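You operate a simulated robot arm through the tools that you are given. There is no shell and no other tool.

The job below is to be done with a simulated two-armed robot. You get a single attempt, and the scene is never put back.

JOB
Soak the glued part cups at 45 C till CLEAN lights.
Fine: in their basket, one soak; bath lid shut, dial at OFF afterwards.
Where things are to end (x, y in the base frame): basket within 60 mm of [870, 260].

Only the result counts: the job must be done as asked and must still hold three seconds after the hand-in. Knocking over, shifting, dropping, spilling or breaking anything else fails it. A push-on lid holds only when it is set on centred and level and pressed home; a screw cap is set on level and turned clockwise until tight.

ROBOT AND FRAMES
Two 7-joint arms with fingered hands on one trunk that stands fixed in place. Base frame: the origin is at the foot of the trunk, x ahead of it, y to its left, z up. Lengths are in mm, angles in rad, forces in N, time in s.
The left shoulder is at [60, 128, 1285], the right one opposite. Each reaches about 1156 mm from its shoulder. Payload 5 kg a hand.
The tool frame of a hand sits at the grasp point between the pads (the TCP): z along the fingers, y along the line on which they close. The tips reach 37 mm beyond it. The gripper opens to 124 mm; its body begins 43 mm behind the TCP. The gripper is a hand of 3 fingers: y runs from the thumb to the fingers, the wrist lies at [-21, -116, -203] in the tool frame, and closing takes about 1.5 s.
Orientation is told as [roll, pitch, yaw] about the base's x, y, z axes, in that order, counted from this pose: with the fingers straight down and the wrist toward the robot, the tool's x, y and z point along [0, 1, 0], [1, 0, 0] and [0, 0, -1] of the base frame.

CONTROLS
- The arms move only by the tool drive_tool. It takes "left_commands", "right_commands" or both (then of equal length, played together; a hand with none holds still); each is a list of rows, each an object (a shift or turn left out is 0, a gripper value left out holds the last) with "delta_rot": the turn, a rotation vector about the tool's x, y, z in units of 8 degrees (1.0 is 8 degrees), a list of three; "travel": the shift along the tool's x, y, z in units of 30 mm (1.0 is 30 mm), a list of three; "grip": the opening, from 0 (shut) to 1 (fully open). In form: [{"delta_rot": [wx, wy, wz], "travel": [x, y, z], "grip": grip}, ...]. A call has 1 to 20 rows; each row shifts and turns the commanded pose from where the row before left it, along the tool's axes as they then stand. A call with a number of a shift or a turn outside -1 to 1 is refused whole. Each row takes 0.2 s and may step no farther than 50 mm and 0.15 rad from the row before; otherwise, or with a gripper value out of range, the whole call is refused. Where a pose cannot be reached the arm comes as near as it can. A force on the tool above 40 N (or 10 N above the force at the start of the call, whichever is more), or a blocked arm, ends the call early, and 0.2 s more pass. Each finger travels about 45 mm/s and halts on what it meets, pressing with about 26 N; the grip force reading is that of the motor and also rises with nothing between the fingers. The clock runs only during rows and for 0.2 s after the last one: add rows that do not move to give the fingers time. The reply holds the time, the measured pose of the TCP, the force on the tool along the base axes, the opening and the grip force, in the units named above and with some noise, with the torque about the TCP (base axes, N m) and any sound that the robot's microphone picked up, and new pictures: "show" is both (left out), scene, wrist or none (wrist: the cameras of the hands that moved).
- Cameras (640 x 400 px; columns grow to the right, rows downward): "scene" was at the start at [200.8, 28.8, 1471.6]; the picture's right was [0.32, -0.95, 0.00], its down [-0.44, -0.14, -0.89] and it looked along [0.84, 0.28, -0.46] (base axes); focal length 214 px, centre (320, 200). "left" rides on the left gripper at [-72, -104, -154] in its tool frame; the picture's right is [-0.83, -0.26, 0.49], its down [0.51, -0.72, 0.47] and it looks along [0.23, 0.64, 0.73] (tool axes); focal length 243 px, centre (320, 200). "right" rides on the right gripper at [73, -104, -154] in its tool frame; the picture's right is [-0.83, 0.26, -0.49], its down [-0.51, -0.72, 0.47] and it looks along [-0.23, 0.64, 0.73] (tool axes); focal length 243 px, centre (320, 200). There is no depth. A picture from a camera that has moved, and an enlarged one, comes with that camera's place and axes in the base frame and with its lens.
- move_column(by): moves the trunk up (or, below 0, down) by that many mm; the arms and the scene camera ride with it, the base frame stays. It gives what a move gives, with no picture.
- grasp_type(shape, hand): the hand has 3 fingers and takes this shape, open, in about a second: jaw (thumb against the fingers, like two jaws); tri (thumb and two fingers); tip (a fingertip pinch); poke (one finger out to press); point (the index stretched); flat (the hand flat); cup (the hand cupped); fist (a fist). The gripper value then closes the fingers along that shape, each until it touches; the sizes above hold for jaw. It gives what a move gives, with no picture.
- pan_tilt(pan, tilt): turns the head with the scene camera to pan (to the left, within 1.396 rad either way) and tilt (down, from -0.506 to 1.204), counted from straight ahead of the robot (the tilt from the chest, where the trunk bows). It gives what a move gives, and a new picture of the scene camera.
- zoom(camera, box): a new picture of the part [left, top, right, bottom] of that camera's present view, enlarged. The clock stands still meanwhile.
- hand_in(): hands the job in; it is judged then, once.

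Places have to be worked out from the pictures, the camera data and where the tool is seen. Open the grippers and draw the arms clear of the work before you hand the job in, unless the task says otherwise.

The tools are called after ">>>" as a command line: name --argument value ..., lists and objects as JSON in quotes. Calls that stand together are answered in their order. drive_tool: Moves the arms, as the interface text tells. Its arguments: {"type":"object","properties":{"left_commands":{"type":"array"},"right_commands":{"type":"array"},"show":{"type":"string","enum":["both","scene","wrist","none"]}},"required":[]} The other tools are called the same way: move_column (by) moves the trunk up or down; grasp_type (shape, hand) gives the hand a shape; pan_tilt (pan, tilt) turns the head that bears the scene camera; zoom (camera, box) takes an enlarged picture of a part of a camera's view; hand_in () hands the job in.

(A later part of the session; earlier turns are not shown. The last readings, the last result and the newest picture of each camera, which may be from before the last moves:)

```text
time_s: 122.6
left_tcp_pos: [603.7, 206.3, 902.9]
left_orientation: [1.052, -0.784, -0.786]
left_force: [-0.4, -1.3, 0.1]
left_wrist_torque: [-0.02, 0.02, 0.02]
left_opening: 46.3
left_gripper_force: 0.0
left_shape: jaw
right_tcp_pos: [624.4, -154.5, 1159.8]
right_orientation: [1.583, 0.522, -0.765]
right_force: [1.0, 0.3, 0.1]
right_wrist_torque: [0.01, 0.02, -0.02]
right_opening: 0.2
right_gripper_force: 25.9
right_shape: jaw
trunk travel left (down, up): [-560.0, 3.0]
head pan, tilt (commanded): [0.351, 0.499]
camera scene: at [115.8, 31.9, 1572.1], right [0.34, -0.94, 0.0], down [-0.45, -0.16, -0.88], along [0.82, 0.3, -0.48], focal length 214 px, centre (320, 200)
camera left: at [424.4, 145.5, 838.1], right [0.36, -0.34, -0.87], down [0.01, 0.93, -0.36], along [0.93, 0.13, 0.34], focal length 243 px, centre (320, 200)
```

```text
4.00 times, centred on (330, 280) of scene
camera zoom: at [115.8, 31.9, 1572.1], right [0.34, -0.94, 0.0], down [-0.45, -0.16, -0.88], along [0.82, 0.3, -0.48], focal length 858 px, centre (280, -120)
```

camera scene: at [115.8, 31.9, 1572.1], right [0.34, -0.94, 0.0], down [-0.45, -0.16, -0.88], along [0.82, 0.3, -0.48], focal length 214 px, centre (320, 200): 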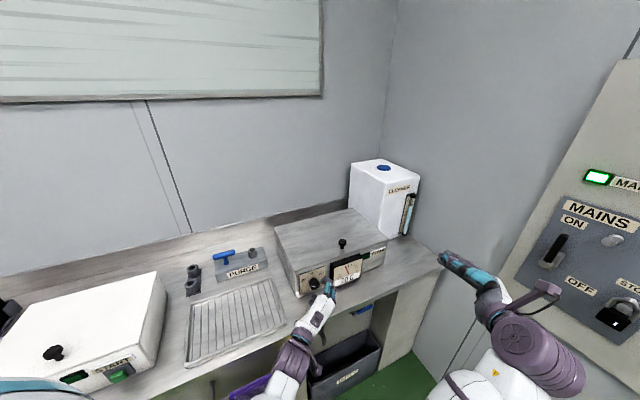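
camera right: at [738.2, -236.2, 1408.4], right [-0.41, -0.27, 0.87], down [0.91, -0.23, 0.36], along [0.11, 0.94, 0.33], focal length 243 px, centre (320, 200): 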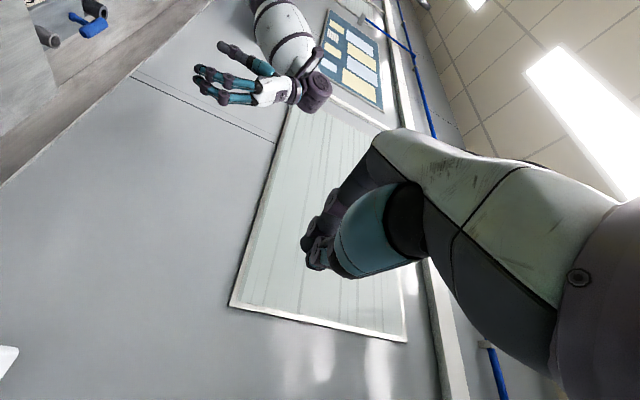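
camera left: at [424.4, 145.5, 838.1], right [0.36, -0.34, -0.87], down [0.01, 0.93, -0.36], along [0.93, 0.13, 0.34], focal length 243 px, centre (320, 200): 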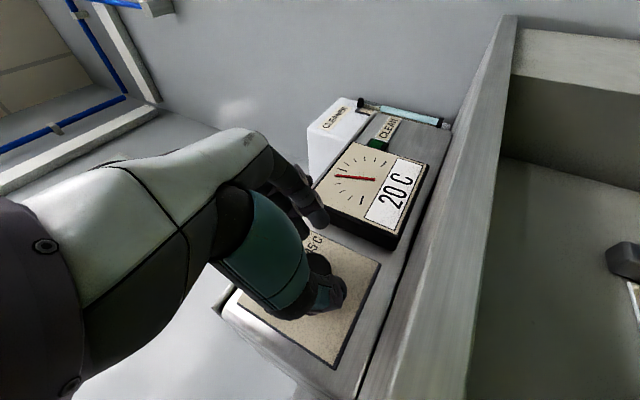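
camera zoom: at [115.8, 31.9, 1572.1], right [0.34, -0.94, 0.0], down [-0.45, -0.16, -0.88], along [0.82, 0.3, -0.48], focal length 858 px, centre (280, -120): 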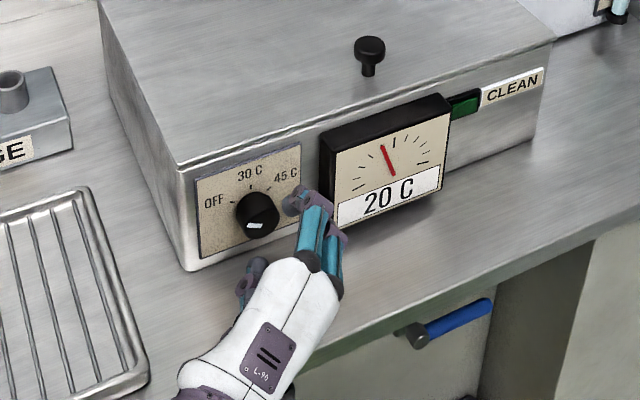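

The hand now leans with fingers up-right and thumb low-left. I'll shift it 9 mm to bring the grip line onto the dial axis, and move in to F≈600.

>>> drive_tool --left_commands '[{"travel": [0.09, -0.31, -0.05]}, {"travel": [0.15, 0, 0.26]}, {"travel": [0.15, 0, 0.26]}, {"travel": [0.15, 0, 0.26]}, {}]' --show "both"

>>> zoom --camera "scene" --box '[290, 240, 370, 310]'

>>> zoom --camera "left" --box '[220, 180, 420, 360]'

```text
time_s: 123.8
left_tcp_pos: [617.7, 228.9, 897.1]
left_orientation: [1.045, -0.785, -0.784]
left_force: [0.5, -0.3, -0.6]
left_wrist_torque: [0.0, 0.03, -0.03]
left_opening: 46.0
left_gripper_force: 0.1
left_shape: jaw
right_tcp_pos: [626.0, -156.3, 1161.2]
right_orientation: [1.584, 0.521, -0.765]
right_force: [0.6, -0.9, 0.1]
right_wrist_torque: [0.0, -0.02, 0.01]
right_opening: 0.0
right_gripper_force: 25.6
right_shape: jaw
trunk travel left (down, up): [-560.0, 3.0]
head pan, tilt (commanded): [0.351, 0.499]
camera scene: at [115.9, 31.1, 1572.1], right [0.34, -0.94, 0.0], down [-0.45, -0.16, -0.88], along [0.82, 0.3, -0.48], focal length 214 px, centre (320, 200)
camera left: at [437.4, 168.2, 833.6], right [0.36, -0.34, -0.87], down [0.0, 0.93, -0.37], along [0.93, 0.13, 0.34], focal length 243 px, centre (320, 200)
```

scene: 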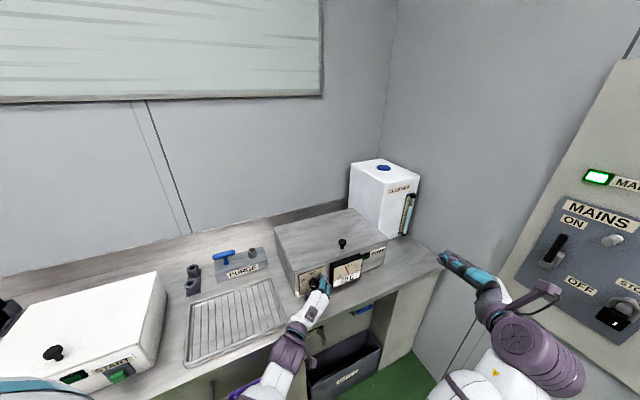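
left: 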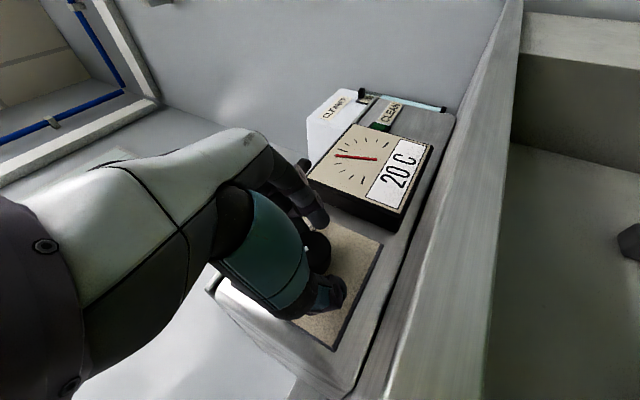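

```text
5.71 times, centred on (330, 275) of scene
camera zoom: at [115.9, 31.1, 1572.1], right [0.34, -0.94, 0.0], down [-0.45, -0.16, -0.88], along [0.82, 0.3, -0.48], focal length 1226 px, centre (263, -229)
```

zoom: 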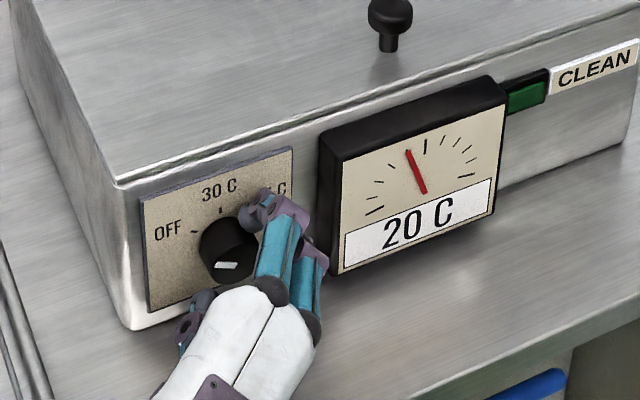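

```text
2.22 times, centred on (320, 270) of left
camera zoom: at [437.4, 168.2, 833.6], right [0.36, -0.34, -0.87], down [0.0, 0.93, -0.37], along [0.93, 0.13, 0.34], focal length 539 px, centre (320, 44)
```

zoom: 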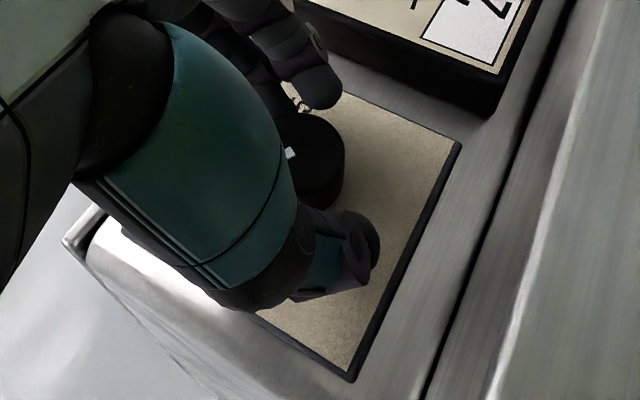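

There's now clear space between fingers and gauge, and the dial is between thumb and fingers. I'll creep in another 13 mm.

>>> drive_tool --left_commands '[{"travel": [0.15, -0.02, 0.17]}, {"travel": [0.15, -0.02, 0.17]}, {}]' --show "none"

>>> zoom --camera "scene" --box '[290, 240, 370, 310]'

>>> zoom --camera "left" --box '[220, 180, 420, 360]'

```text
time_s: 124.6
left_tcp_pos: [622.8, 234.9, 900.5]
left_orientation: [1.05, -0.788, -0.79]
left_force: [-21.2, -33.5, -0.6]
left_wrist_torque: [0.61, -0.35, -1.22]
left_opening: 48.3
left_gripper_force: 0.0
left_shape: jaw
right_tcp_pos: [620.9, -159.0, 1161.9]
right_orientation: [1.588, 0.52, -0.763]
right_force: [0.4, 0.6, 0.4]
right_wrist_torque: [-0.01, 0.05, -0.03]
right_opening: 0.1
right_gripper_force: 26.4
right_shape: jaw
trunk travel left (down, up): [-560.0, 3.0]
head pan, tilt (commanded): [0.351, 0.499]
```

```text
5.71 times, centred on (330, 275) of scene
camera zoom: at [112.8, 27.0, 1572.4], right [0.34, -0.94, 0.0], down [-0.45, -0.16, -0.88], along [0.83, 0.3, -0.48], focal length 1226 px, centre (263, -229)
```

zoom: 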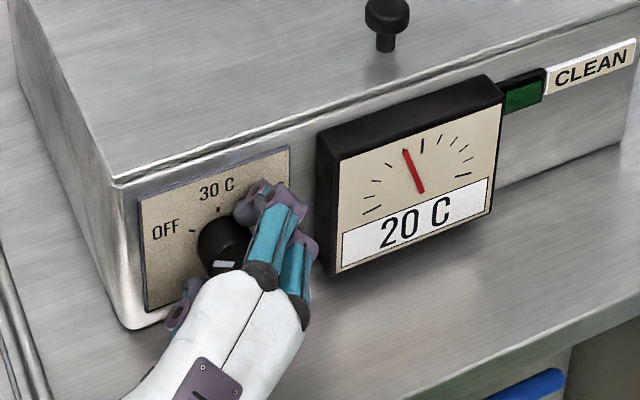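

```text
2.22 times, centred on (320, 270) of left
camera zoom: at [442.9, 175.5, 835.7], right [0.36, -0.34, -0.87], down [0.01, 0.93, -0.37], along [0.93, 0.13, 0.34], focal length 539 px, centre (320, 44)
```

zoom: 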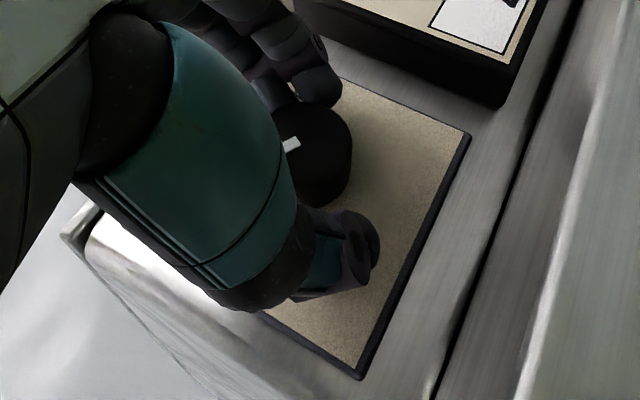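

The force again is the upper fingertip meeting the panel: with the 30° slope one finger leads the other. I'll back off, flatten the slope to 20° and roll to −30°, so all the tips reach the dial more evenly.

>>> drive_tool --left_commands '[{"travel": [-0.17, 0, -0.29]}, {"travel": [-0.17, 0, -0.29]}, {"delta_rot": [0, 0.625, 0]}, {"delta_rot": [0, 0.625, 0]}, {"delta_rot": [0.32, 0, 0.88]}, {"delta_rot": [0.32, 0, 0.88]}, {}, {}]' --show "none"

>>> zoom --camera "scene" --box '[290, 240, 370, 310]'

>>> zoom --camera "left" --box '[200, 140, 440, 360]'

```text
time_s: 125.6
left_tcp_pos: [605.4, 251.7, 899.9]
left_orientation: [1.27, -0.711, -0.886]
left_force: [0.9, -30.5, 9.5]
left_wrist_torque: [0.55, -0.52, -1.01]
left_opening: 45.9
left_gripper_force: 21.4
left_shape: jaw
right_tcp_pos: [625.8, -155.9, 1161.4]
right_orientation: [1.586, 0.519, -0.766]
right_force: [0.7, 0.7, 0.9]
right_wrist_torque: [0.01, 0.0, -0.04]
right_opening: 0.2
right_gripper_force: 26.0
right_shape: jaw
trunk travel left (down, up): [-560.0, 3.0]
head pan, tilt (commanded): [0.351, 0.499]
stopped in row 4 (left hand): the force on the tool passed its limit at 70 N (the readings are from after the stop); the commanded pose is now the measured one
```

```text
5.71 times, centred on (330, 275) of scene
camera zoom: at [114.7, 30.0, 1572.5], right [0.34, -0.94, 0.0], down [-0.45, -0.16, -0.88], along [0.82, 0.3, -0.48], focal length 1226 px, centre (263, -229)
```

zoom: 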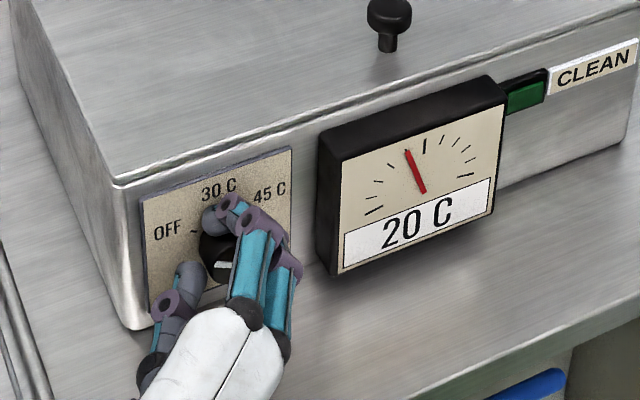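

```text
1.82 times, centred on (320, 250) of left
camera zoom: at [435.0, 194.8, 813.5], right [0.44, -0.18, -0.88], down [-0.02, 0.98, -0.21], along [0.9, 0.11, 0.42], focal length 441 px, centre (320, 109)
```

zoom: 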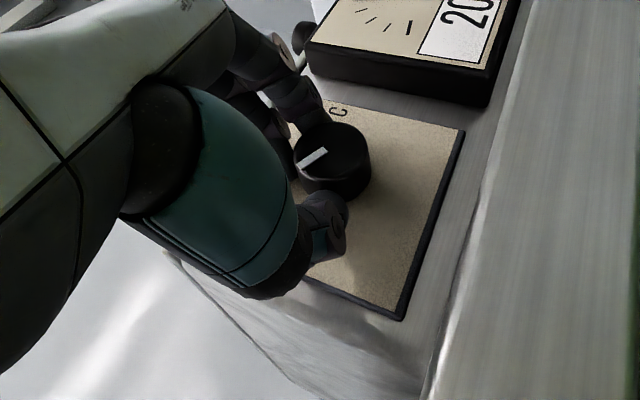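

The call ended on a 70 N force spike and the hand has been pushed about 25 mm left. I'll look at the situation before moving again.

>>> zoom --camera "scene" --box '[230, 220, 390, 400]'

>>> zoom --camera "left" --box '[0, 0, 640, 400]'

>>> zoom --camera "right" --box '[0, 0, 640, 400]'

```text
2.22 times, centred on (310, 310) of scene
camera zoom: at [114.7, 30.0, 1572.5], right [0.34, -0.94, 0.0], down [-0.45, -0.16, -0.88], along [0.82, 0.3, -0.48], focal length 477 px, centre (342, -44)
```

zoom: 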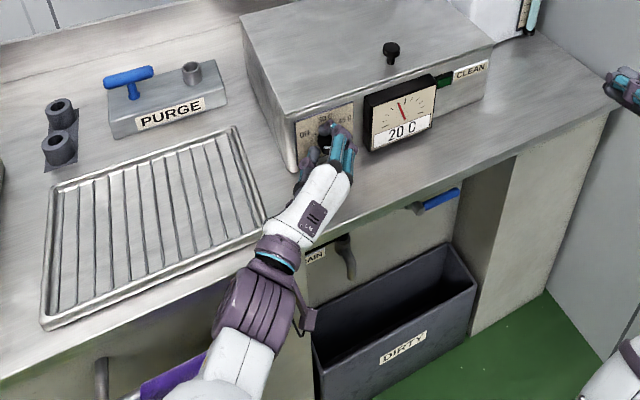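

```text
1.00 times, centred on (320, 200) of left (not enlarged: the box is as wide or as high as the picture)
camera zoom: at [435.0, 194.8, 813.5], right [0.44, -0.18, -0.88], down [-0.02, 0.98, -0.21], along [0.9, 0.11, 0.42], focal length 243 px, centre (320, 200)
```

zoom: 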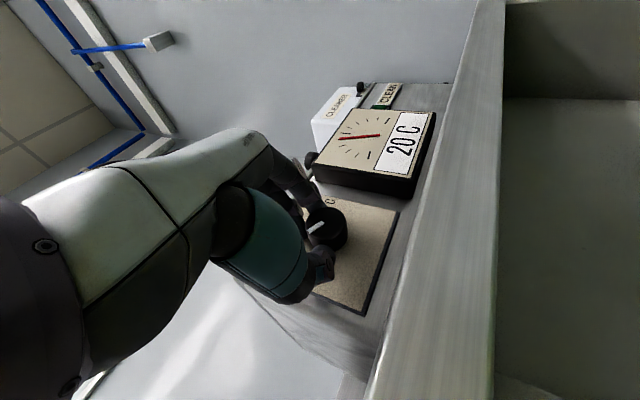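

```text
1.00 times, centred on (320, 200) of right (not enlarged: the box is as wide or as high as the picture)
camera zoom: at [477.9, -230.2, 1274.0], right [-0.47, -0.21, -0.86], down [-0.3, 0.95, -0.07], along [0.83, 0.22, -0.51], focal length 243 px, centre (320, 200)
```

zoom: 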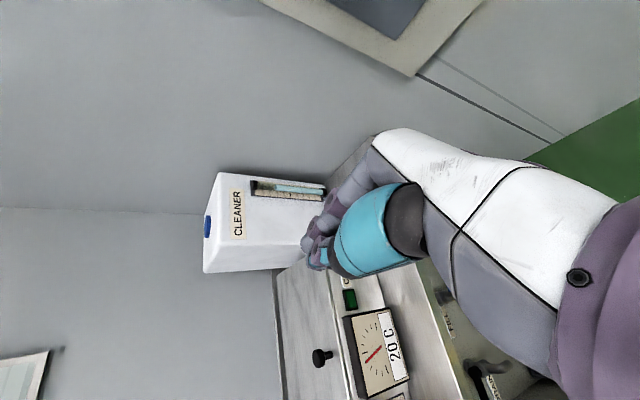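

The wrist is low over the towel rail at the bench front, so the forearm probably caught there when I flattened the slope. I'll back out of the dial while tilting the wrist up again.

>>> drive_tool --left_commands '[{"delta_rot": [0, -0.4, 0], "travel": [-0.15, 0.05, -0.4]}, {"delta_rot": [0, -0.4, 0], "travel": [-0.2, 0.05, -0.5]}, {"delta_rot": [0, -0.4, 0], "travel": [-0.2, 0.05, -0.5]}, {}]' --show "both"

```text
time_s: 126.6
left_tcp_pos: [572.6, 225.0, 897.9]
left_orientation: [1.095, -0.707, -0.872]
left_force: [-0.4, -0.1, 0.1]
left_wrist_torque: [0.02, -0.01, 0.04]
left_opening: 26.4
left_gripper_force: 25.7
left_shape: jaw
right_tcp_pos: [623.9, -155.2, 1160.7]
right_orientation: [1.583, 0.523, -0.767]
right_force: [-0.1, 0.3, -0.1]
right_wrist_torque: [0.0, -0.01, -0.05]
right_opening: 0.0
right_gripper_force: 26.5
right_shape: jaw
trunk travel left (down, up): [-560.0, 3.0]
head pan, tilt (commanded): [0.351, 0.499]
camera scene: at [115.5, 31.6, 1572.0], right [0.34, -0.94, 0.0], down [-0.45, -0.16, -0.88], along [0.82, 0.3, -0.48], focal length 214 px, centre (320, 200)
camera left: at [389.2, 179.4, 835.0], right [0.32, -0.29, -0.9], down [0.05, 0.96, -0.29], along [0.95, 0.05, 0.32], focal length 243 px, centre (320, 200)
```

scene: 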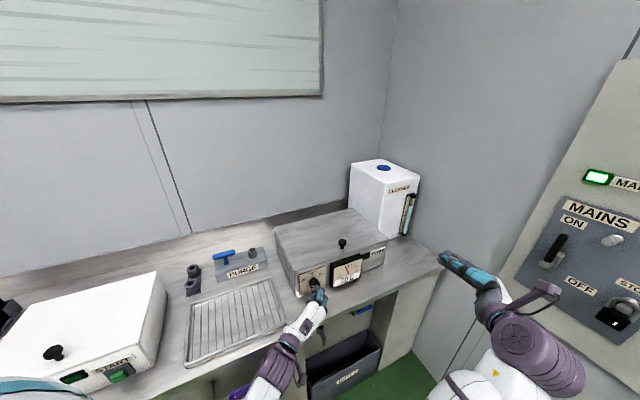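
left: 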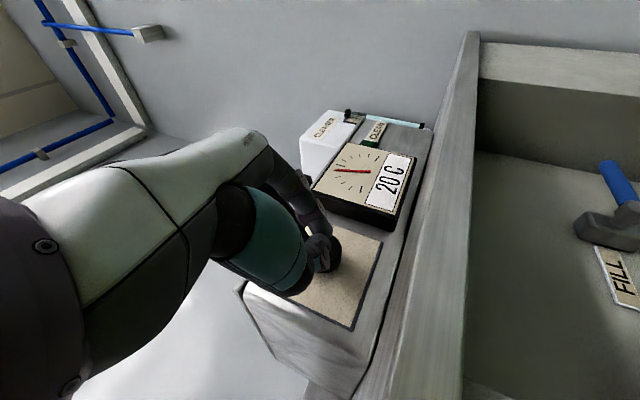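

The hand is free again with no force on it, though the fingers are closing: their target seems to have changed after the stop. I'll set the opening explicitly, back off further, and look at the dial.

>>> drive_tool --left_commands '[{"travel": [-0.2, 0.05, -0.5], "grip": 0.45}, {"travel": [-0.2, 0.05, -0.5]}, {}, {}]' --show "none"

>>> zoom --camera "scene" --box '[290, 240, 370, 310]'

>>> zoom --camera "left" --box '[240, 180, 440, 330]'

```text
time_s: 127.6
left_tcp_pos: [548.7, 204.2, 903.3]
left_orientation: [1.096, -0.707, -0.874]
left_force: [-0.2, -0.6, -0.9]
left_wrist_torque: [0.01, 0.01, -0.01]
left_opening: 55.7
left_gripper_force: 0.1
left_shape: jaw
right_tcp_pos: [625.1, -155.3, 1160.6]
right_orientation: [1.585, 0.521, -0.766]
right_force: [0.2, -0.4, 0.5]
right_wrist_torque: [-0.02, 0.03, 0.01]
right_opening: 0.0
right_gripper_force: 25.8
right_shape: jaw
trunk travel left (down, up): [-560.0, 3.0]
head pan, tilt (commanded): [0.351, 0.499]
```

```text
5.71 times, centred on (330, 275) of scene
camera zoom: at [115.6, 31.1, 1572.1], right [0.34, -0.94, 0.0], down [-0.45, -0.16, -0.88], along [0.82, 0.3, -0.48], focal length 1226 px, centre (263, -229)
```

zoom: 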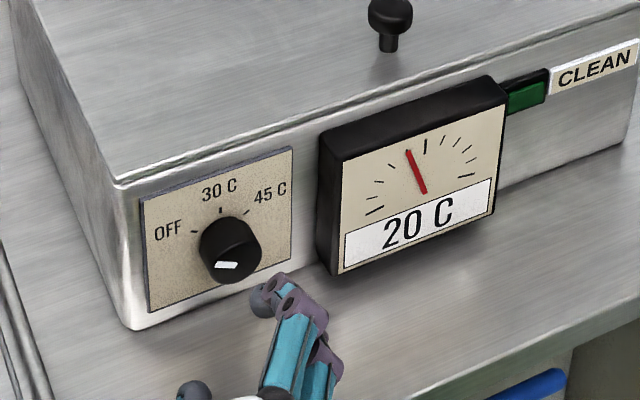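

```text
2.67 times, centred on (340, 255) of left
camera zoom: at [365.3, 158.3, 839.7], right [0.32, -0.29, -0.9], down [0.05, 0.96, -0.29], along [0.95, 0.05, 0.32], focal length 647 px, centre (267, 53)
```

zoom: 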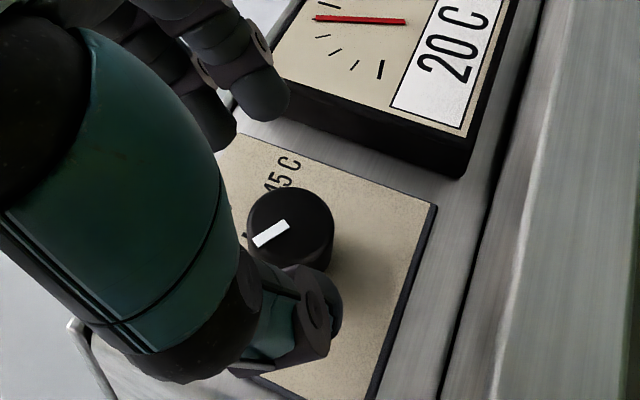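

I'll zoom in tight on the dial to see if its mark has shifted from OFF.

>>> zoom --camera "scene" --box '[300, 262, 340, 296]'

>>> zoom --camera "left" --box '[310, 225, 410, 315]'

```text
11.76 times, centred on (320, 279) of scene
camera zoom: at [115.6, 31.1, 1572.1], right [0.34, -0.94, 0.0], down [-0.45, -0.16, -0.88], along [0.82, 0.3, -0.48], focal length 2523 px, centre (320, -729)
```

zoom: 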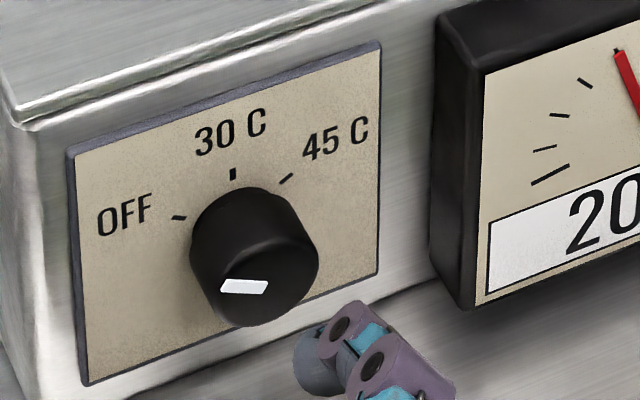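

```text
4.44 times, centred on (360, 270) of left
camera zoom: at [365.3, 158.3, 839.7], right [0.32, -0.29, -0.9], down [0.05, 0.96, -0.29], along [0.95, 0.05, 0.32], focal length 1078 px, centre (142, -111)
```

zoom: 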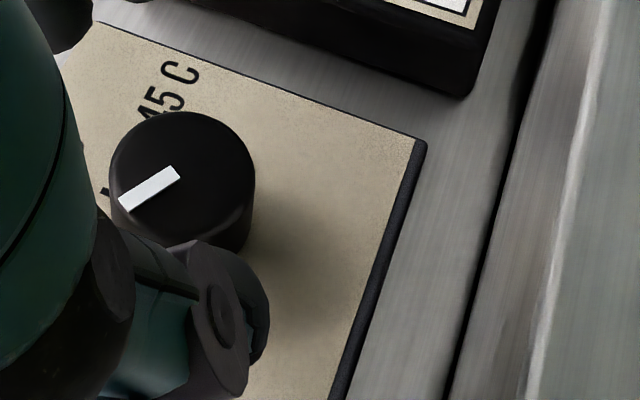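

The mark is still by OFF (perhaps a few degrees beyond it). I'll set up a safer pose for the dial: slope 20°, roll −15°, with the wrist higher above the rail. The rotations come first.

>>> drive_tool --left_commands '[{"delta_rot": [0.431, 0.414, -0.221], "grip": 0.42}, {"delta_rot": [0.3645, 0, 0.709]}, {"delta_rot": [0.3645, 0, 0.709]}, {"delta_rot": [0.3645, 0, 0.709]}, {"delta_rot": [0.3645, 0, 0.709]}, {"delta_rot": [0, 0.9, 0]}, {}]' --show "both"

```text
time_s: 129.2
left_tcp_pos: [549.8, 206.2, 902.8]
left_orientation: [1.223, -0.262, -0.782]
left_force: [-0.6, -0.1, 0.1]
left_wrist_torque: [0.04, 0.0, 0.02]
left_opening: 52.2
left_gripper_force: 0.0
left_shape: jaw
right_tcp_pos: [625.9, -155.1, 1161.1]
right_orientation: [1.584, 0.52, -0.767]
right_force: [-1.1, -0.2, -0.1]
right_wrist_torque: [0.04, -0.04, -0.04]
right_opening: 0.0
right_gripper_force: 25.8
right_shape: jaw
trunk travel left (down, up): [-560.0, 3.0]
head pan, tilt (commanded): [0.351, 0.499]
camera scene: at [116.4, 33.0, 1572.0], right [0.34, -0.94, 0.0], down [-0.45, -0.17, -0.88], along [0.82, 0.3, -0.48], focal length 214 px, centre (320, 200)
camera left: at [361.3, 153.6, 861.1], right [0.12, 0.13, -0.98], down [-0.12, 0.99, 0.12], along [0.99, 0.1, 0.13], focal length 243 px, centre (320, 200)
```

scene: 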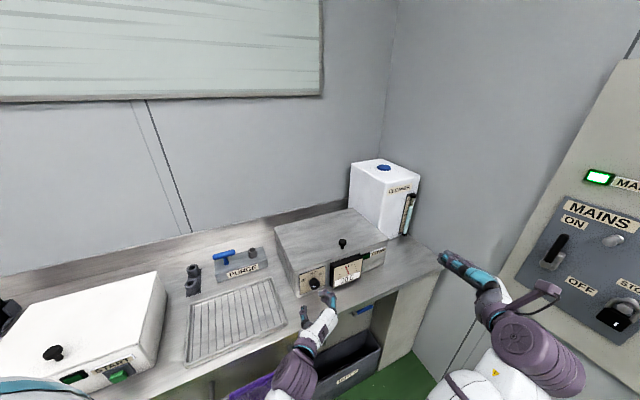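
left: 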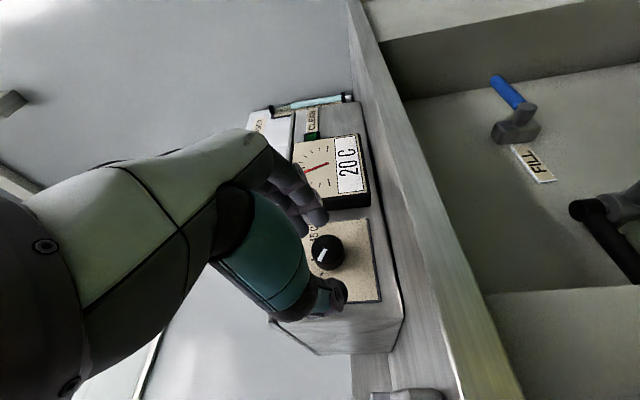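

Pose reached exactly, and the dial is in clear view. I'll zoom in to refine its place and the mark's angle.

>>> zoom --camera "left" --box '[270, 200, 410, 310]'

```text
3.64 times, centred on (340, 255) of left
camera zoom: at [361.3, 153.6, 861.1], right [0.12, 0.13, -0.98], down [-0.12, 0.99, 0.12], along [0.99, 0.1, 0.13], focal length 882 px, centre (247, 0)
```

zoom: 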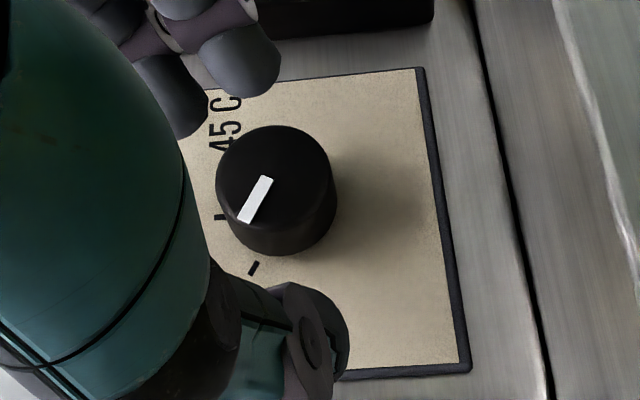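

Recomputing with the better pictures, the dial's front is at about (635.5, 239.5, 896.5), nearer and higher than I'd thought, with the mark at OFF. I'll move the hand to sit centred just in front of it.

>>> drive_tool --left_commands '[{"travel": [0.117, 0.568, 0.667], "grip": 0.42}, {"travel": [0.117, 0.568, 0.667]}, {}]' --show "none"

>>> zoom --camera "left" --box '[220, 160, 420, 330]'

>>> zoom --camera "scene" --box '[290, 240, 370, 310]'

```text
time_s: 130.0
left_tcp_pos: [602.1, 207.5, 905.8]
left_orientation: [1.223, -0.261, -0.785]
left_force: [1.0, -0.3, -0.2]
left_wrist_torque: [-0.01, -0.04, -0.01]
left_opening: 52.4
left_gripper_force: 0.1
left_shape: jaw
right_tcp_pos: [623.6, -156.4, 1162.0]
right_orientation: [1.584, 0.521, -0.767]
right_force: [-0.5, -1.2, 0.4]
right_wrist_torque: [-0.02, 0.0, 0.02]
right_opening: 0.1
right_gripper_force: 26.2
right_shape: jaw
trunk travel left (down, up): [-560.0, 3.0]
head pan, tilt (commanded): [0.351, 0.499]
```

```text
2.35 times, centred on (320, 245) of left
camera zoom: at [413.4, 155.9, 864.1], right [0.12, 0.13, -0.98], down [-0.12, 0.99, 0.12], along [0.99, 0.1, 0.13], focal length 571 px, centre (320, 94)
```

zoom: 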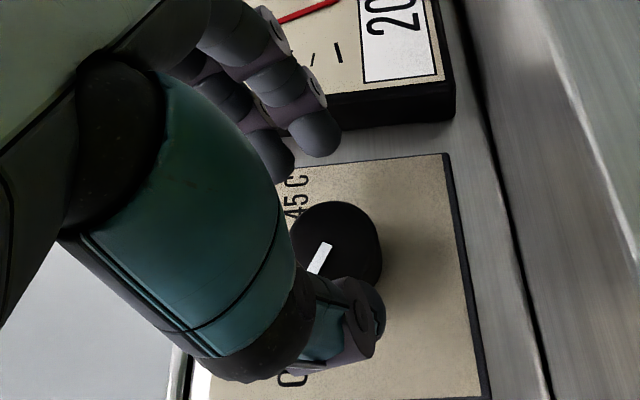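

```text
5.71 times, centred on (330, 275) of scene
camera zoom: at [114.8, 30.6, 1572.2], right [0.34, -0.94, 0.0], down [-0.45, -0.16, -0.88], along [0.82, 0.3, -0.48], focal length 1226 px, centre (263, -229)
```

zoom: 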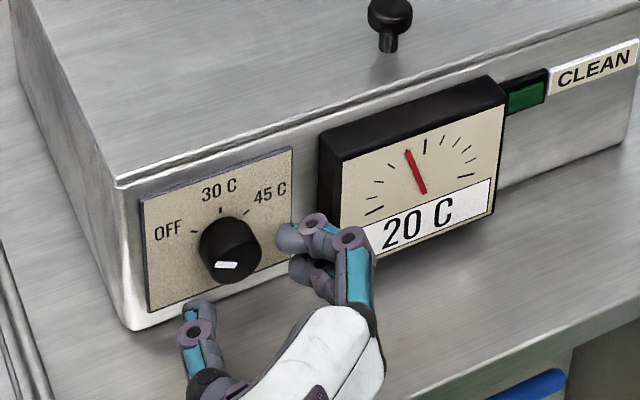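

Aligned within a couple of mm. I'll slide in 27 mm so that the fingers pass on either side of the dial.

>>> drive_tool --left_commands '[{"travel": [0.1, -0.015, 0.29], "grip": 0.42}, {"travel": [0.1, -0.015, 0.29]}, {"travel": [0.1, -0.015, 0.27]}, {}]' --show "none"

>>> zoom --camera "left" --box '[220, 160, 420, 330]'

>>> zoom --camera "scene" --box '[290, 240, 370, 310]'

```text
time_s: 131.0
left_tcp_pos: [620.6, 228.4, 905.4]
left_orientation: [1.221, -0.261, -0.784]
left_force: [1.1, 0.3, 0.4]
left_wrist_torque: [0.02, -0.01, 0.02]
left_opening: 52.2
left_gripper_force: 0.1
left_shape: jaw
right_tcp_pos: [624.4, -156.6, 1160.2]
right_orientation: [1.585, 0.523, -0.767]
right_force: [0.8, 0.5, -0.2]
right_wrist_torque: [-0.01, -0.02, 0.02]
right_opening: 0.0
right_gripper_force: 25.7
right_shape: jaw
trunk travel left (down, up): [-560.0, 3.0]
head pan, tilt (commanded): [0.351, 0.499]
```

```text
2.35 times, centred on (320, 245) of left
camera zoom: at [432.6, 176.2, 863.0], right [0.12, 0.13, -0.98], down [-0.12, 0.99, 0.12], along [0.99, 0.1, 0.13], focal length 571 px, centre (320, 94)
```

zoom: 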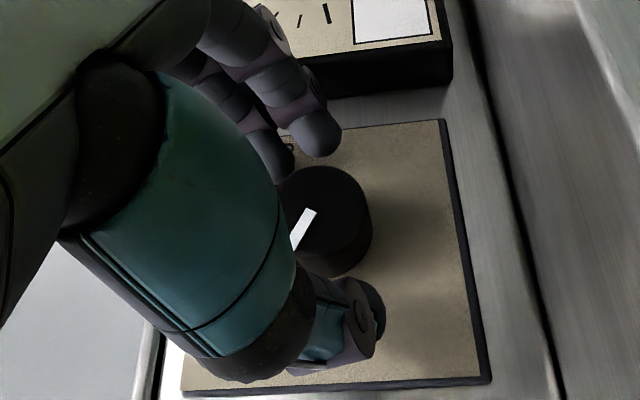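

```text
5.71 times, centred on (330, 275) of scene
camera zoom: at [115.7, 31.1, 1572.1], right [0.34, -0.94, 0.0], down [-0.45, -0.16, -0.88], along [0.82, 0.3, -0.48], focal length 1226 px, centre (263, -229)
```

zoom: 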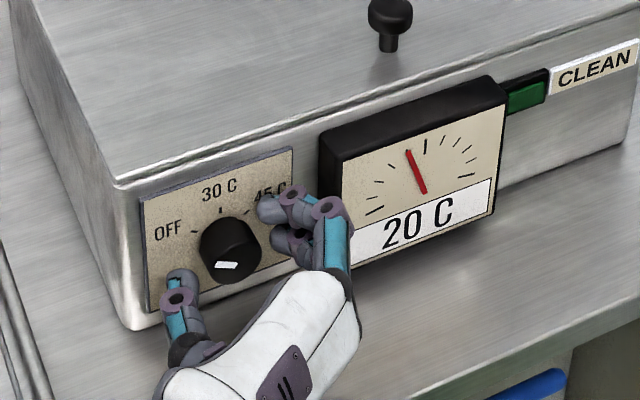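

No contact force, and the dial sits between thumb and fingers. I'll close the grip on it.

>>> drive_tool --left_commands '[{"grip": 0}, {}, {}, {}]' --show "none"

>>> zoom --camera "left" --box '[220, 160, 420, 330]'

>>> zoom --camera "scene" --box '[290, 240, 370, 310]'

```text
time_s: 132.0
left_tcp_pos: [620.5, 227.0, 902.9]
left_orientation: [1.222, -0.26, -0.783]
left_force: [0.8, 2.1, -1.6]
left_wrist_torque: [0.0, -0.03, -0.02]
left_opening: 29.7
left_gripper_force: 26.1
left_shape: jaw
right_tcp_pos: [625.8, -154.9, 1159.5]
right_orientation: [1.582, 0.522, -0.768]
right_force: [-0.8, 0.3, 0.0]
right_wrist_torque: [-0.01, 0.0, 0.0]
right_opening: 0.1
right_gripper_force: 26.0
right_shape: jaw
trunk travel left (down, up): [-560.0, 3.0]
head pan, tilt (commanded): [0.351, 0.499]
```

```text
2.35 times, centred on (320, 245) of left
camera zoom: at [432.8, 176.5, 862.7], right [0.12, 0.13, -0.98], down [-0.12, 0.99, 0.12], along [0.99, 0.1, 0.13], focal length 571 px, centre (320, 94)
```

zoom: 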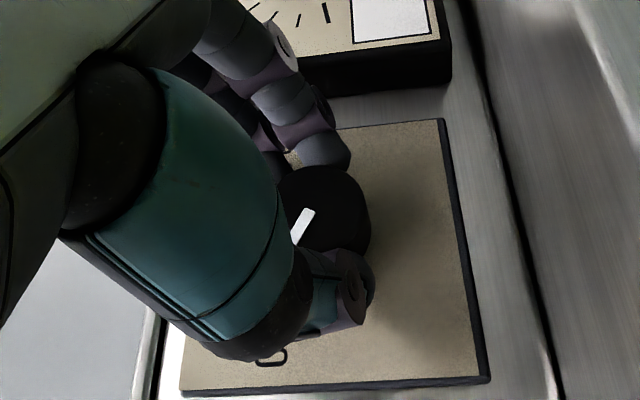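

```text
5.71 times, centred on (330, 275) of scene
camera zoom: at [116.2, 31.5, 1572.1], right [0.34, -0.94, 0.0], down [-0.45, -0.16, -0.88], along [0.82, 0.3, -0.48], focal length 1226 px, centre (263, -229)
```

zoom: 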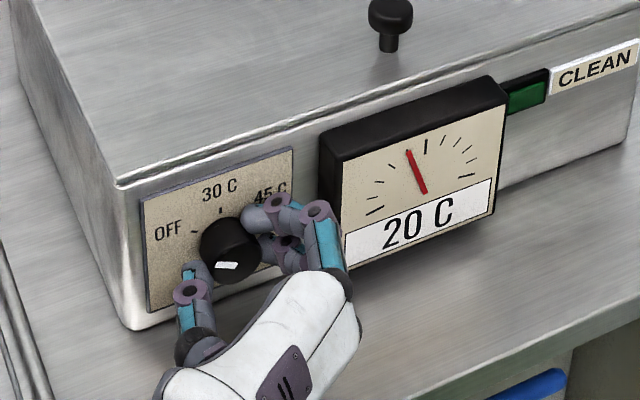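

The dial is held (opening 30 mm, 26 N). I'll turn it 24° clockwise about its own axis and see if the mark follows.

>>> drive_tool --left_commands '[{"delta_rot": [0.342, 0, 0.94], "travel": [0, 0.04, 0], "grip": 0}, {"delta_rot": [0.342, 0, 0.94], "travel": [0, 0.04, 0]}, {"delta_rot": [0.342, 0, 0.94], "travel": [0, 0.04, 0]}, {}]' --show "none"

>>> zoom --camera "left" --box '[220, 160, 420, 330]'

>>> zoom --camera "scene" --box '[290, 240, 370, 310]'

```text
time_s: 133.0
left_tcp_pos: [623.1, 226.6, 904.7]
left_orientation: [1.222, 0.16, -0.784]
left_force: [0.4, 5.2, 2.7]
left_wrist_torque: [0.06, -0.08, 0.08]
left_opening: 29.7
left_gripper_force: 26.1
left_shape: jaw
right_tcp_pos: [624.8, -155.4, 1161.5]
right_orientation: [1.584, 0.523, -0.766]
right_force: [0.7, 0.1, -0.1]
right_wrist_torque: [-0.02, 0.03, 0.0]
right_opening: 0.0
right_gripper_force: 26.3
right_shape: jaw
trunk travel left (down, up): [-560.0, 3.0]
head pan, tilt (commanded): [0.351, 0.499]
```

```text
2.35 times, centred on (320, 245) of left
camera zoom: at [428.9, 180.2, 906.1], right [-0.16, 0.41, -0.9], down [-0.03, 0.9, 0.43], along [0.99, 0.1, -0.13], focal length 571 px, centre (320, 94)
```

zoom: 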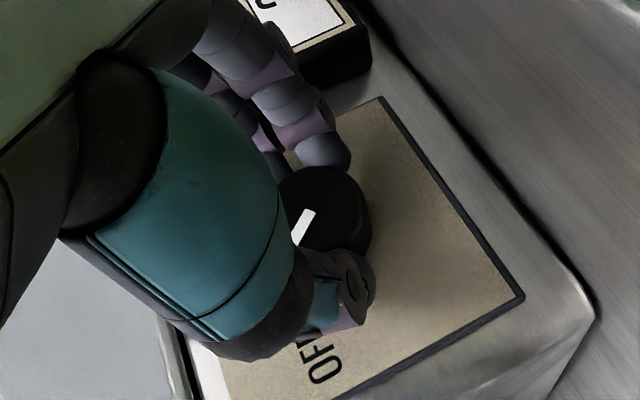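

```text
5.71 times, centred on (330, 275) of scene
camera zoom: at [116.1, 31.8, 1572.1], right [0.34, -0.94, 0.0], down [-0.45, -0.16, -0.88], along [0.82, 0.3, -0.48], focal length 1226 px, centre (263, -229)
```

zoom: 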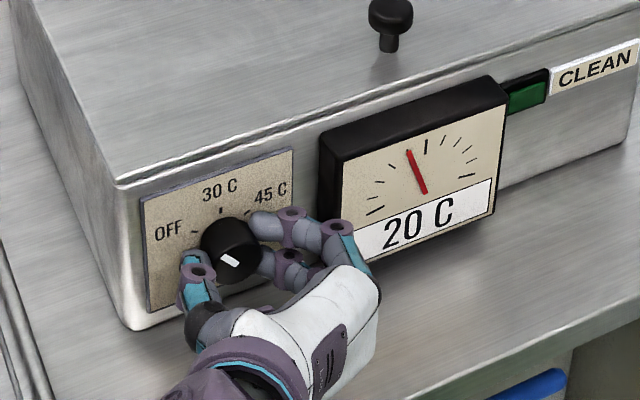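

The mark turned with the hand and forces are only a few newtons. I'll turn a further 24°.

>>> drive_tool --left_commands '[{"delta_rot": [0.342, 0, 0.94], "travel": [0, 0.04, 0], "grip": 0}, {"delta_rot": [0.342, 0, 0.94], "travel": [0, 0.04, 0]}, {"delta_rot": [0.342, 0, 0.94], "travel": [0, 0.04, 0]}, {}]' --show "none"

>>> zoom --camera "left" --box '[220, 160, 420, 330]'

>>> zoom --camera "scene" --box '[290, 240, 370, 310]'

```text
time_s: 134.0
left_tcp_pos: [625.4, 223.6, 903.9]
left_orientation: [1.221, 0.578, -0.783]
left_force: [0.6, 5.8, 1.9]
left_wrist_torque: [0.12, -0.04, 0.09]
left_opening: 29.6
left_gripper_force: 26.0
left_shape: jaw
right_tcp_pos: [624.6, -155.0, 1160.1]
right_orientation: [1.583, 0.519, -0.767]
right_force: [0.7, 0.1, -0.7]
right_wrist_torque: [-0.01, 0.03, 0.03]
right_opening: 0.0
right_gripper_force: 26.2
right_shape: jaw
trunk travel left (down, up): [-560.0, 3.0]
head pan, tilt (commanded): [0.351, 0.499]
```

```text
2.35 times, centred on (320, 245) of left
camera zoom: at [437.9, 171.2, 947.8], right [-0.4, 0.65, -0.65], down [0.13, 0.74, 0.66], along [0.91, 0.18, -0.38], focal length 571 px, centre (320, 94)
```

zoom: 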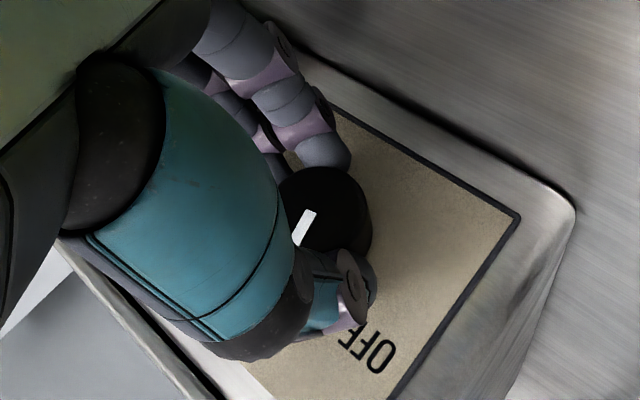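

```text
5.71 times, centred on (330, 275) of scene
camera zoom: at [115.9, 32.3, 1572.1], right [0.34, -0.94, 0.0], down [-0.45, -0.17, -0.88], along [0.82, 0.3, -0.48], focal length 1226 px, centre (263, -229)
```

zoom: 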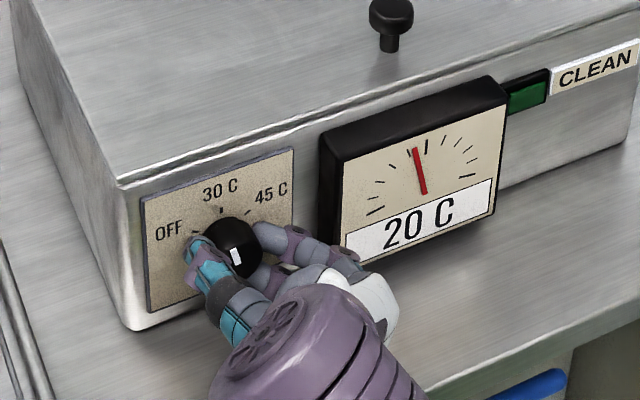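

It has turned about 48° so far, with the mark now close to 30 C and the needle starting to stir. I'll continue another 16° and watch the force near the bench.

>>> drive_tool --left_commands '[{"delta_rot": [0.342, 0, 0.94], "travel": [0, 0.04, 0], "grip": 0}, {"delta_rot": [0.342, 0, 0.94], "travel": [0, 0.04, 0]}, {}]' --show "none"

>>> zoom --camera "scene" --box '[290, 240, 370, 310]'

```text
time_s: 134.8
left_tcp_pos: [627.0, 222.6, 902.7]
left_orientation: [1.222, 0.858, -0.784]
left_force: [1.7, 8.4, 3.6]
left_wrist_torque: [0.11, -0.09, 0.02]
left_opening: 29.5
left_gripper_force: 25.4
left_shape: jaw
right_tcp_pos: [625.8, -154.5, 1159.6]
right_orientation: [1.584, 0.52, -0.768]
right_force: [1.6, 1.1, -0.1]
right_wrist_torque: [-0.02, -0.01, 0.01]
right_opening: 0.0
right_gripper_force: 25.8
right_shape: jaw
trunk travel left (down, up): [-560.0, 3.0]
head pan, tilt (commanded): [0.351, 0.499]
```

```text
5.71 times, centred on (330, 275) of scene
camera zoom: at [115.7, 32.6, 1572.1], right [0.34, -0.94, 0.0], down [-0.45, -0.17, -0.88], along [0.82, 0.3, -0.48], focal length 1226 px, centre (263, -229)
```

zoom: 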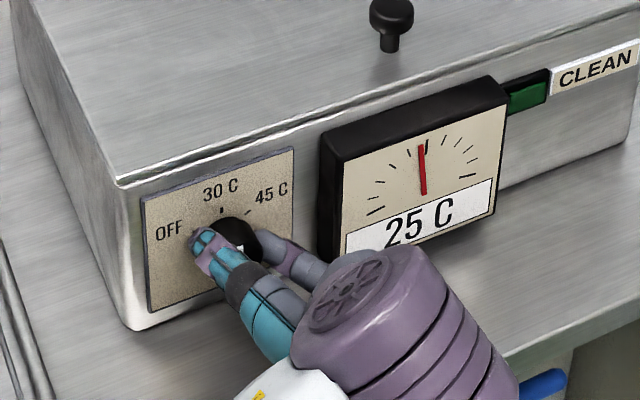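

The gauge reads 25 C already, so the heater is on. I'll keep turning another 24° towards 45 C.

>>> drive_tool --left_commands '[{"delta_rot": [0.342, 0, 0.94], "travel": [0, 0.05, 0], "grip": 0}, {"delta_rot": [0.342, 0, 0.94], "travel": [0, 0.05, 0]}, {"delta_rot": [0.342, 0, 0.94], "travel": [0, 0.05, 0]}, {}]' --show "none"

>>> zoom --camera "scene" --box '[290, 240, 370, 310]'

```text
time_s: 135.8
left_tcp_pos: [627.5, 221.4, 899.3]
left_orientation: [1.221, 1.273, -0.786]
left_force: [0.1, 8.9, 6.0]
left_wrist_torque: [0.15, -0.05, 0.05]
left_opening: 28.7
left_gripper_force: 26.3
left_shape: jaw
right_tcp_pos: [624.9, -154.2, 1160.0]
right_orientation: [1.583, 0.519, -0.765]
right_force: [-0.3, 0.3, -0.5]
right_wrist_torque: [0.01, 0.03, 0.01]
right_opening: 0.0
right_gripper_force: 25.5
right_shape: jaw
trunk travel left (down, up): [-560.0, 3.0]
head pan, tilt (commanded): [0.351, 0.499]
```

```text
5.71 times, centred on (330, 275) of scene
camera zoom: at [115.2, 32.6, 1572.2], right [0.34, -0.94, 0.0], down [-0.45, -0.17, -0.88], along [0.82, 0.3, -0.48], focal length 1226 px, centre (263, -229)
```

zoom: 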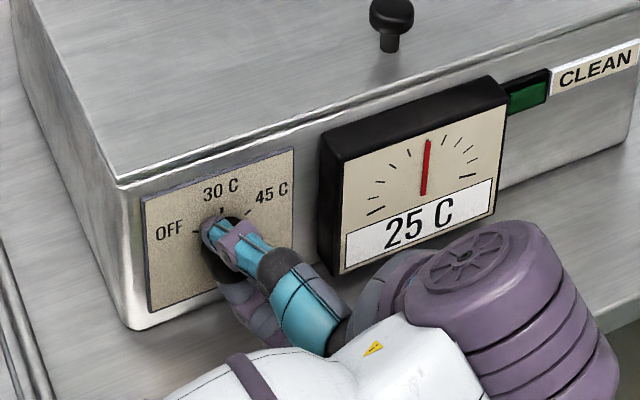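

Turned about 88° with modest forces. I'll continue two more steps, easing the sideways travel since the dial pushes back a little.

>>> drive_tool --left_commands '[{"delta_rot": [0.342, 0, 0.94], "travel": [-0.02, 0, 0], "grip": 0}, {"delta_rot": [0.342, 0, 0.94], "travel": [-0.02, 0, 0]}, {}]' --show "none"

>>> zoom --camera "scene" --box '[290, 240, 370, 310]'

```text
time_s: 136.6
left_tcp_pos: [628.0, 221.3, 898.7]
left_orientation: [1.11, 1.557, -0.896]
left_force: [4.1, 4.7, -0.3]
left_wrist_torque: [0.02, 0.0, -0.11]
left_opening: 29.1
left_gripper_force: 25.8
left_shape: jaw
right_tcp_pos: [625.8, -155.7, 1160.8]
right_orientation: [1.583, 0.521, -0.767]
right_force: [0.4, -0.5, 1.0]
right_wrist_torque: [-0.02, 0.0, 0.02]
right_opening: 0.0
right_gripper_force: 26.3
right_shape: jaw
trunk travel left (down, up): [-560.0, 3.0]
head pan, tilt (commanded): [0.351, 0.499]
```

```text
5.71 times, centred on (330, 275) of scene
camera zoom: at [116.6, 32.2, 1572.0], right [0.34, -0.94, 0.0], down [-0.45, -0.17, -0.88], along [0.82, 0.3, -0.48], focal length 1226 px, centre (263, -229)
```

zoom: 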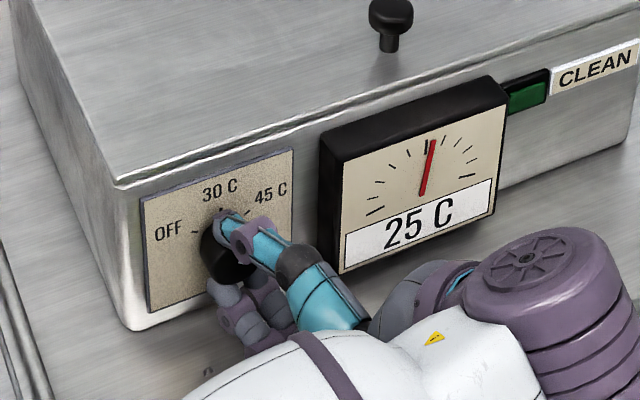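

About 104° turned. Two more steps should bring the mark to 45 C.

>>> drive_tool --left_commands '[{"delta_rot": [0.342, 0, 0.94], "travel": [-0.02, 0.02, 0], "grip": 0}, {"delta_rot": [0.342, 0, 0.94], "travel": [-0.02, 0.02, 0]}, {}]' --show "none"

>>> zoom --camera "scene" --box '[290, 240, 370, 310]'

```text
time_s: 137.4
left_tcp_pos: [627.1, 221.0, 896.9]
left_orientation: [-1.914, 1.307, 2.362]
left_force: [5.8, 3.5, -3.3]
left_wrist_torque: [-0.08, 0.05, -0.13]
left_opening: 29.4
left_gripper_force: 26.1
left_shape: jaw
right_tcp_pos: [627.3, -154.9, 1159.8]
right_orientation: [1.583, 0.523, -0.768]
right_force: [0.0, -0.2, -0.1]
right_wrist_torque: [0.0, -0.02, -0.03]
right_opening: 0.2
right_gripper_force: 25.8
right_shape: jaw
trunk travel left (down, up): [-560.0, 3.0]
head pan, tilt (commanded): [0.351, 0.499]
```

```text
5.71 times, centred on (330, 275) of scene
camera zoom: at [117.1, 32.2, 1572.0], right [0.34, -0.94, 0.0], down [-0.45, -0.17, -0.88], along [0.82, 0.3, -0.48], focal length 1226 px, centre (263, -229)
```

zoom: 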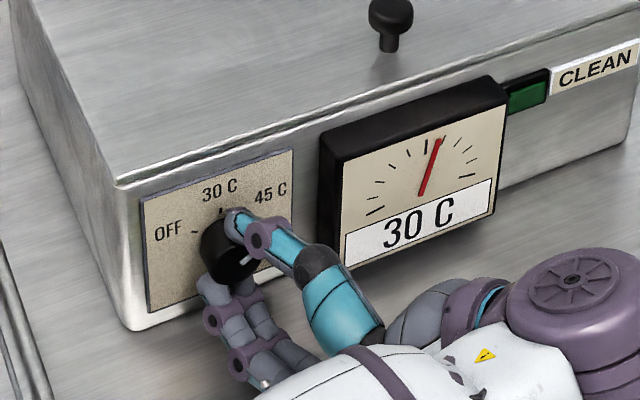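

Turned 120°, and the gauge shows 30 C and rising. I'll zoom in on the dial to check where its mark now points.

>>> zoom --camera "scene" --box '[300, 262, 340, 296]'

```text
11.76 times, centred on (320, 279) of scene
camera zoom: at [117.1, 32.2, 1572.0], right [0.34, -0.94, 0.0], down [-0.45, -0.17, -0.88], along [0.82, 0.3, -0.48], focal length 2523 px, centre (320, -729)
```

zoom: 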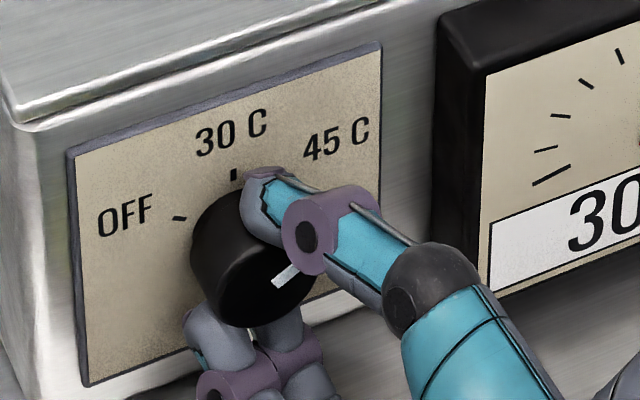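

The mark is at about +61°, right at the 45 C tick. I'll keep hold of the dial without moving and wait for the temperature to rise.

>>> drive_tool --left_commands '[{"grip": 0}, {}, {}, {}, {}, {}, {}, {}, {}, {}, {}, {}, {}, {}, {}, {}, {}, {}, {}, {}]' --show "none"

>>> zoom --camera "scene" --box '[290, 230, 400, 310]'

```text
time_s: 141.6
left_tcp_pos: [626.6, 221.0, 897.3]
left_orientation: [-1.916, 1.305, 2.362]
left_force: [3.9, 1.4, -4.4]
left_wrist_torque: [-0.12, 0.03, -0.19]
left_opening: 28.9
left_gripper_force: 26.0
left_shape: jaw
right_tcp_pos: [625.9, -155.2, 1161.1]
right_orientation: [1.585, 0.521, -0.767]
right_force: [-0.5, 0.3, 0.8]
right_wrist_torque: [0.01, 0.01, -0.03]
right_opening: 0.1
right_gripper_force: 25.7
right_shape: jaw
trunk travel left (down, up): [-560.0, 3.0]
head pan, tilt (commanded): [0.351, 0.499]
```

```text
5.00 times, centred on (345, 270) of scene
camera zoom: at [117.2, 31.7, 1572.0], right [0.34, -0.94, 0.0], down [-0.45, -0.16, -0.88], along [0.82, 0.3, -0.48], focal length 1072 px, centre (195, -150)
```

zoom: 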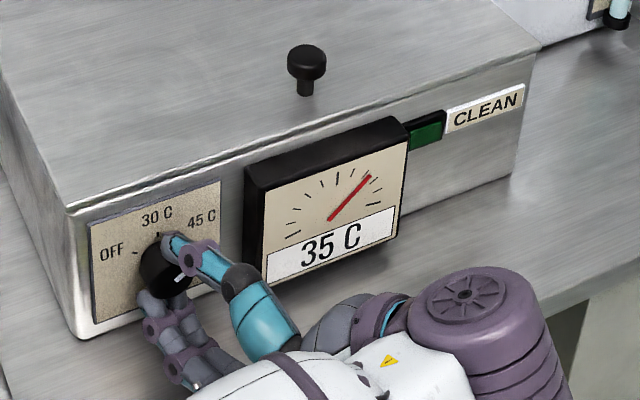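

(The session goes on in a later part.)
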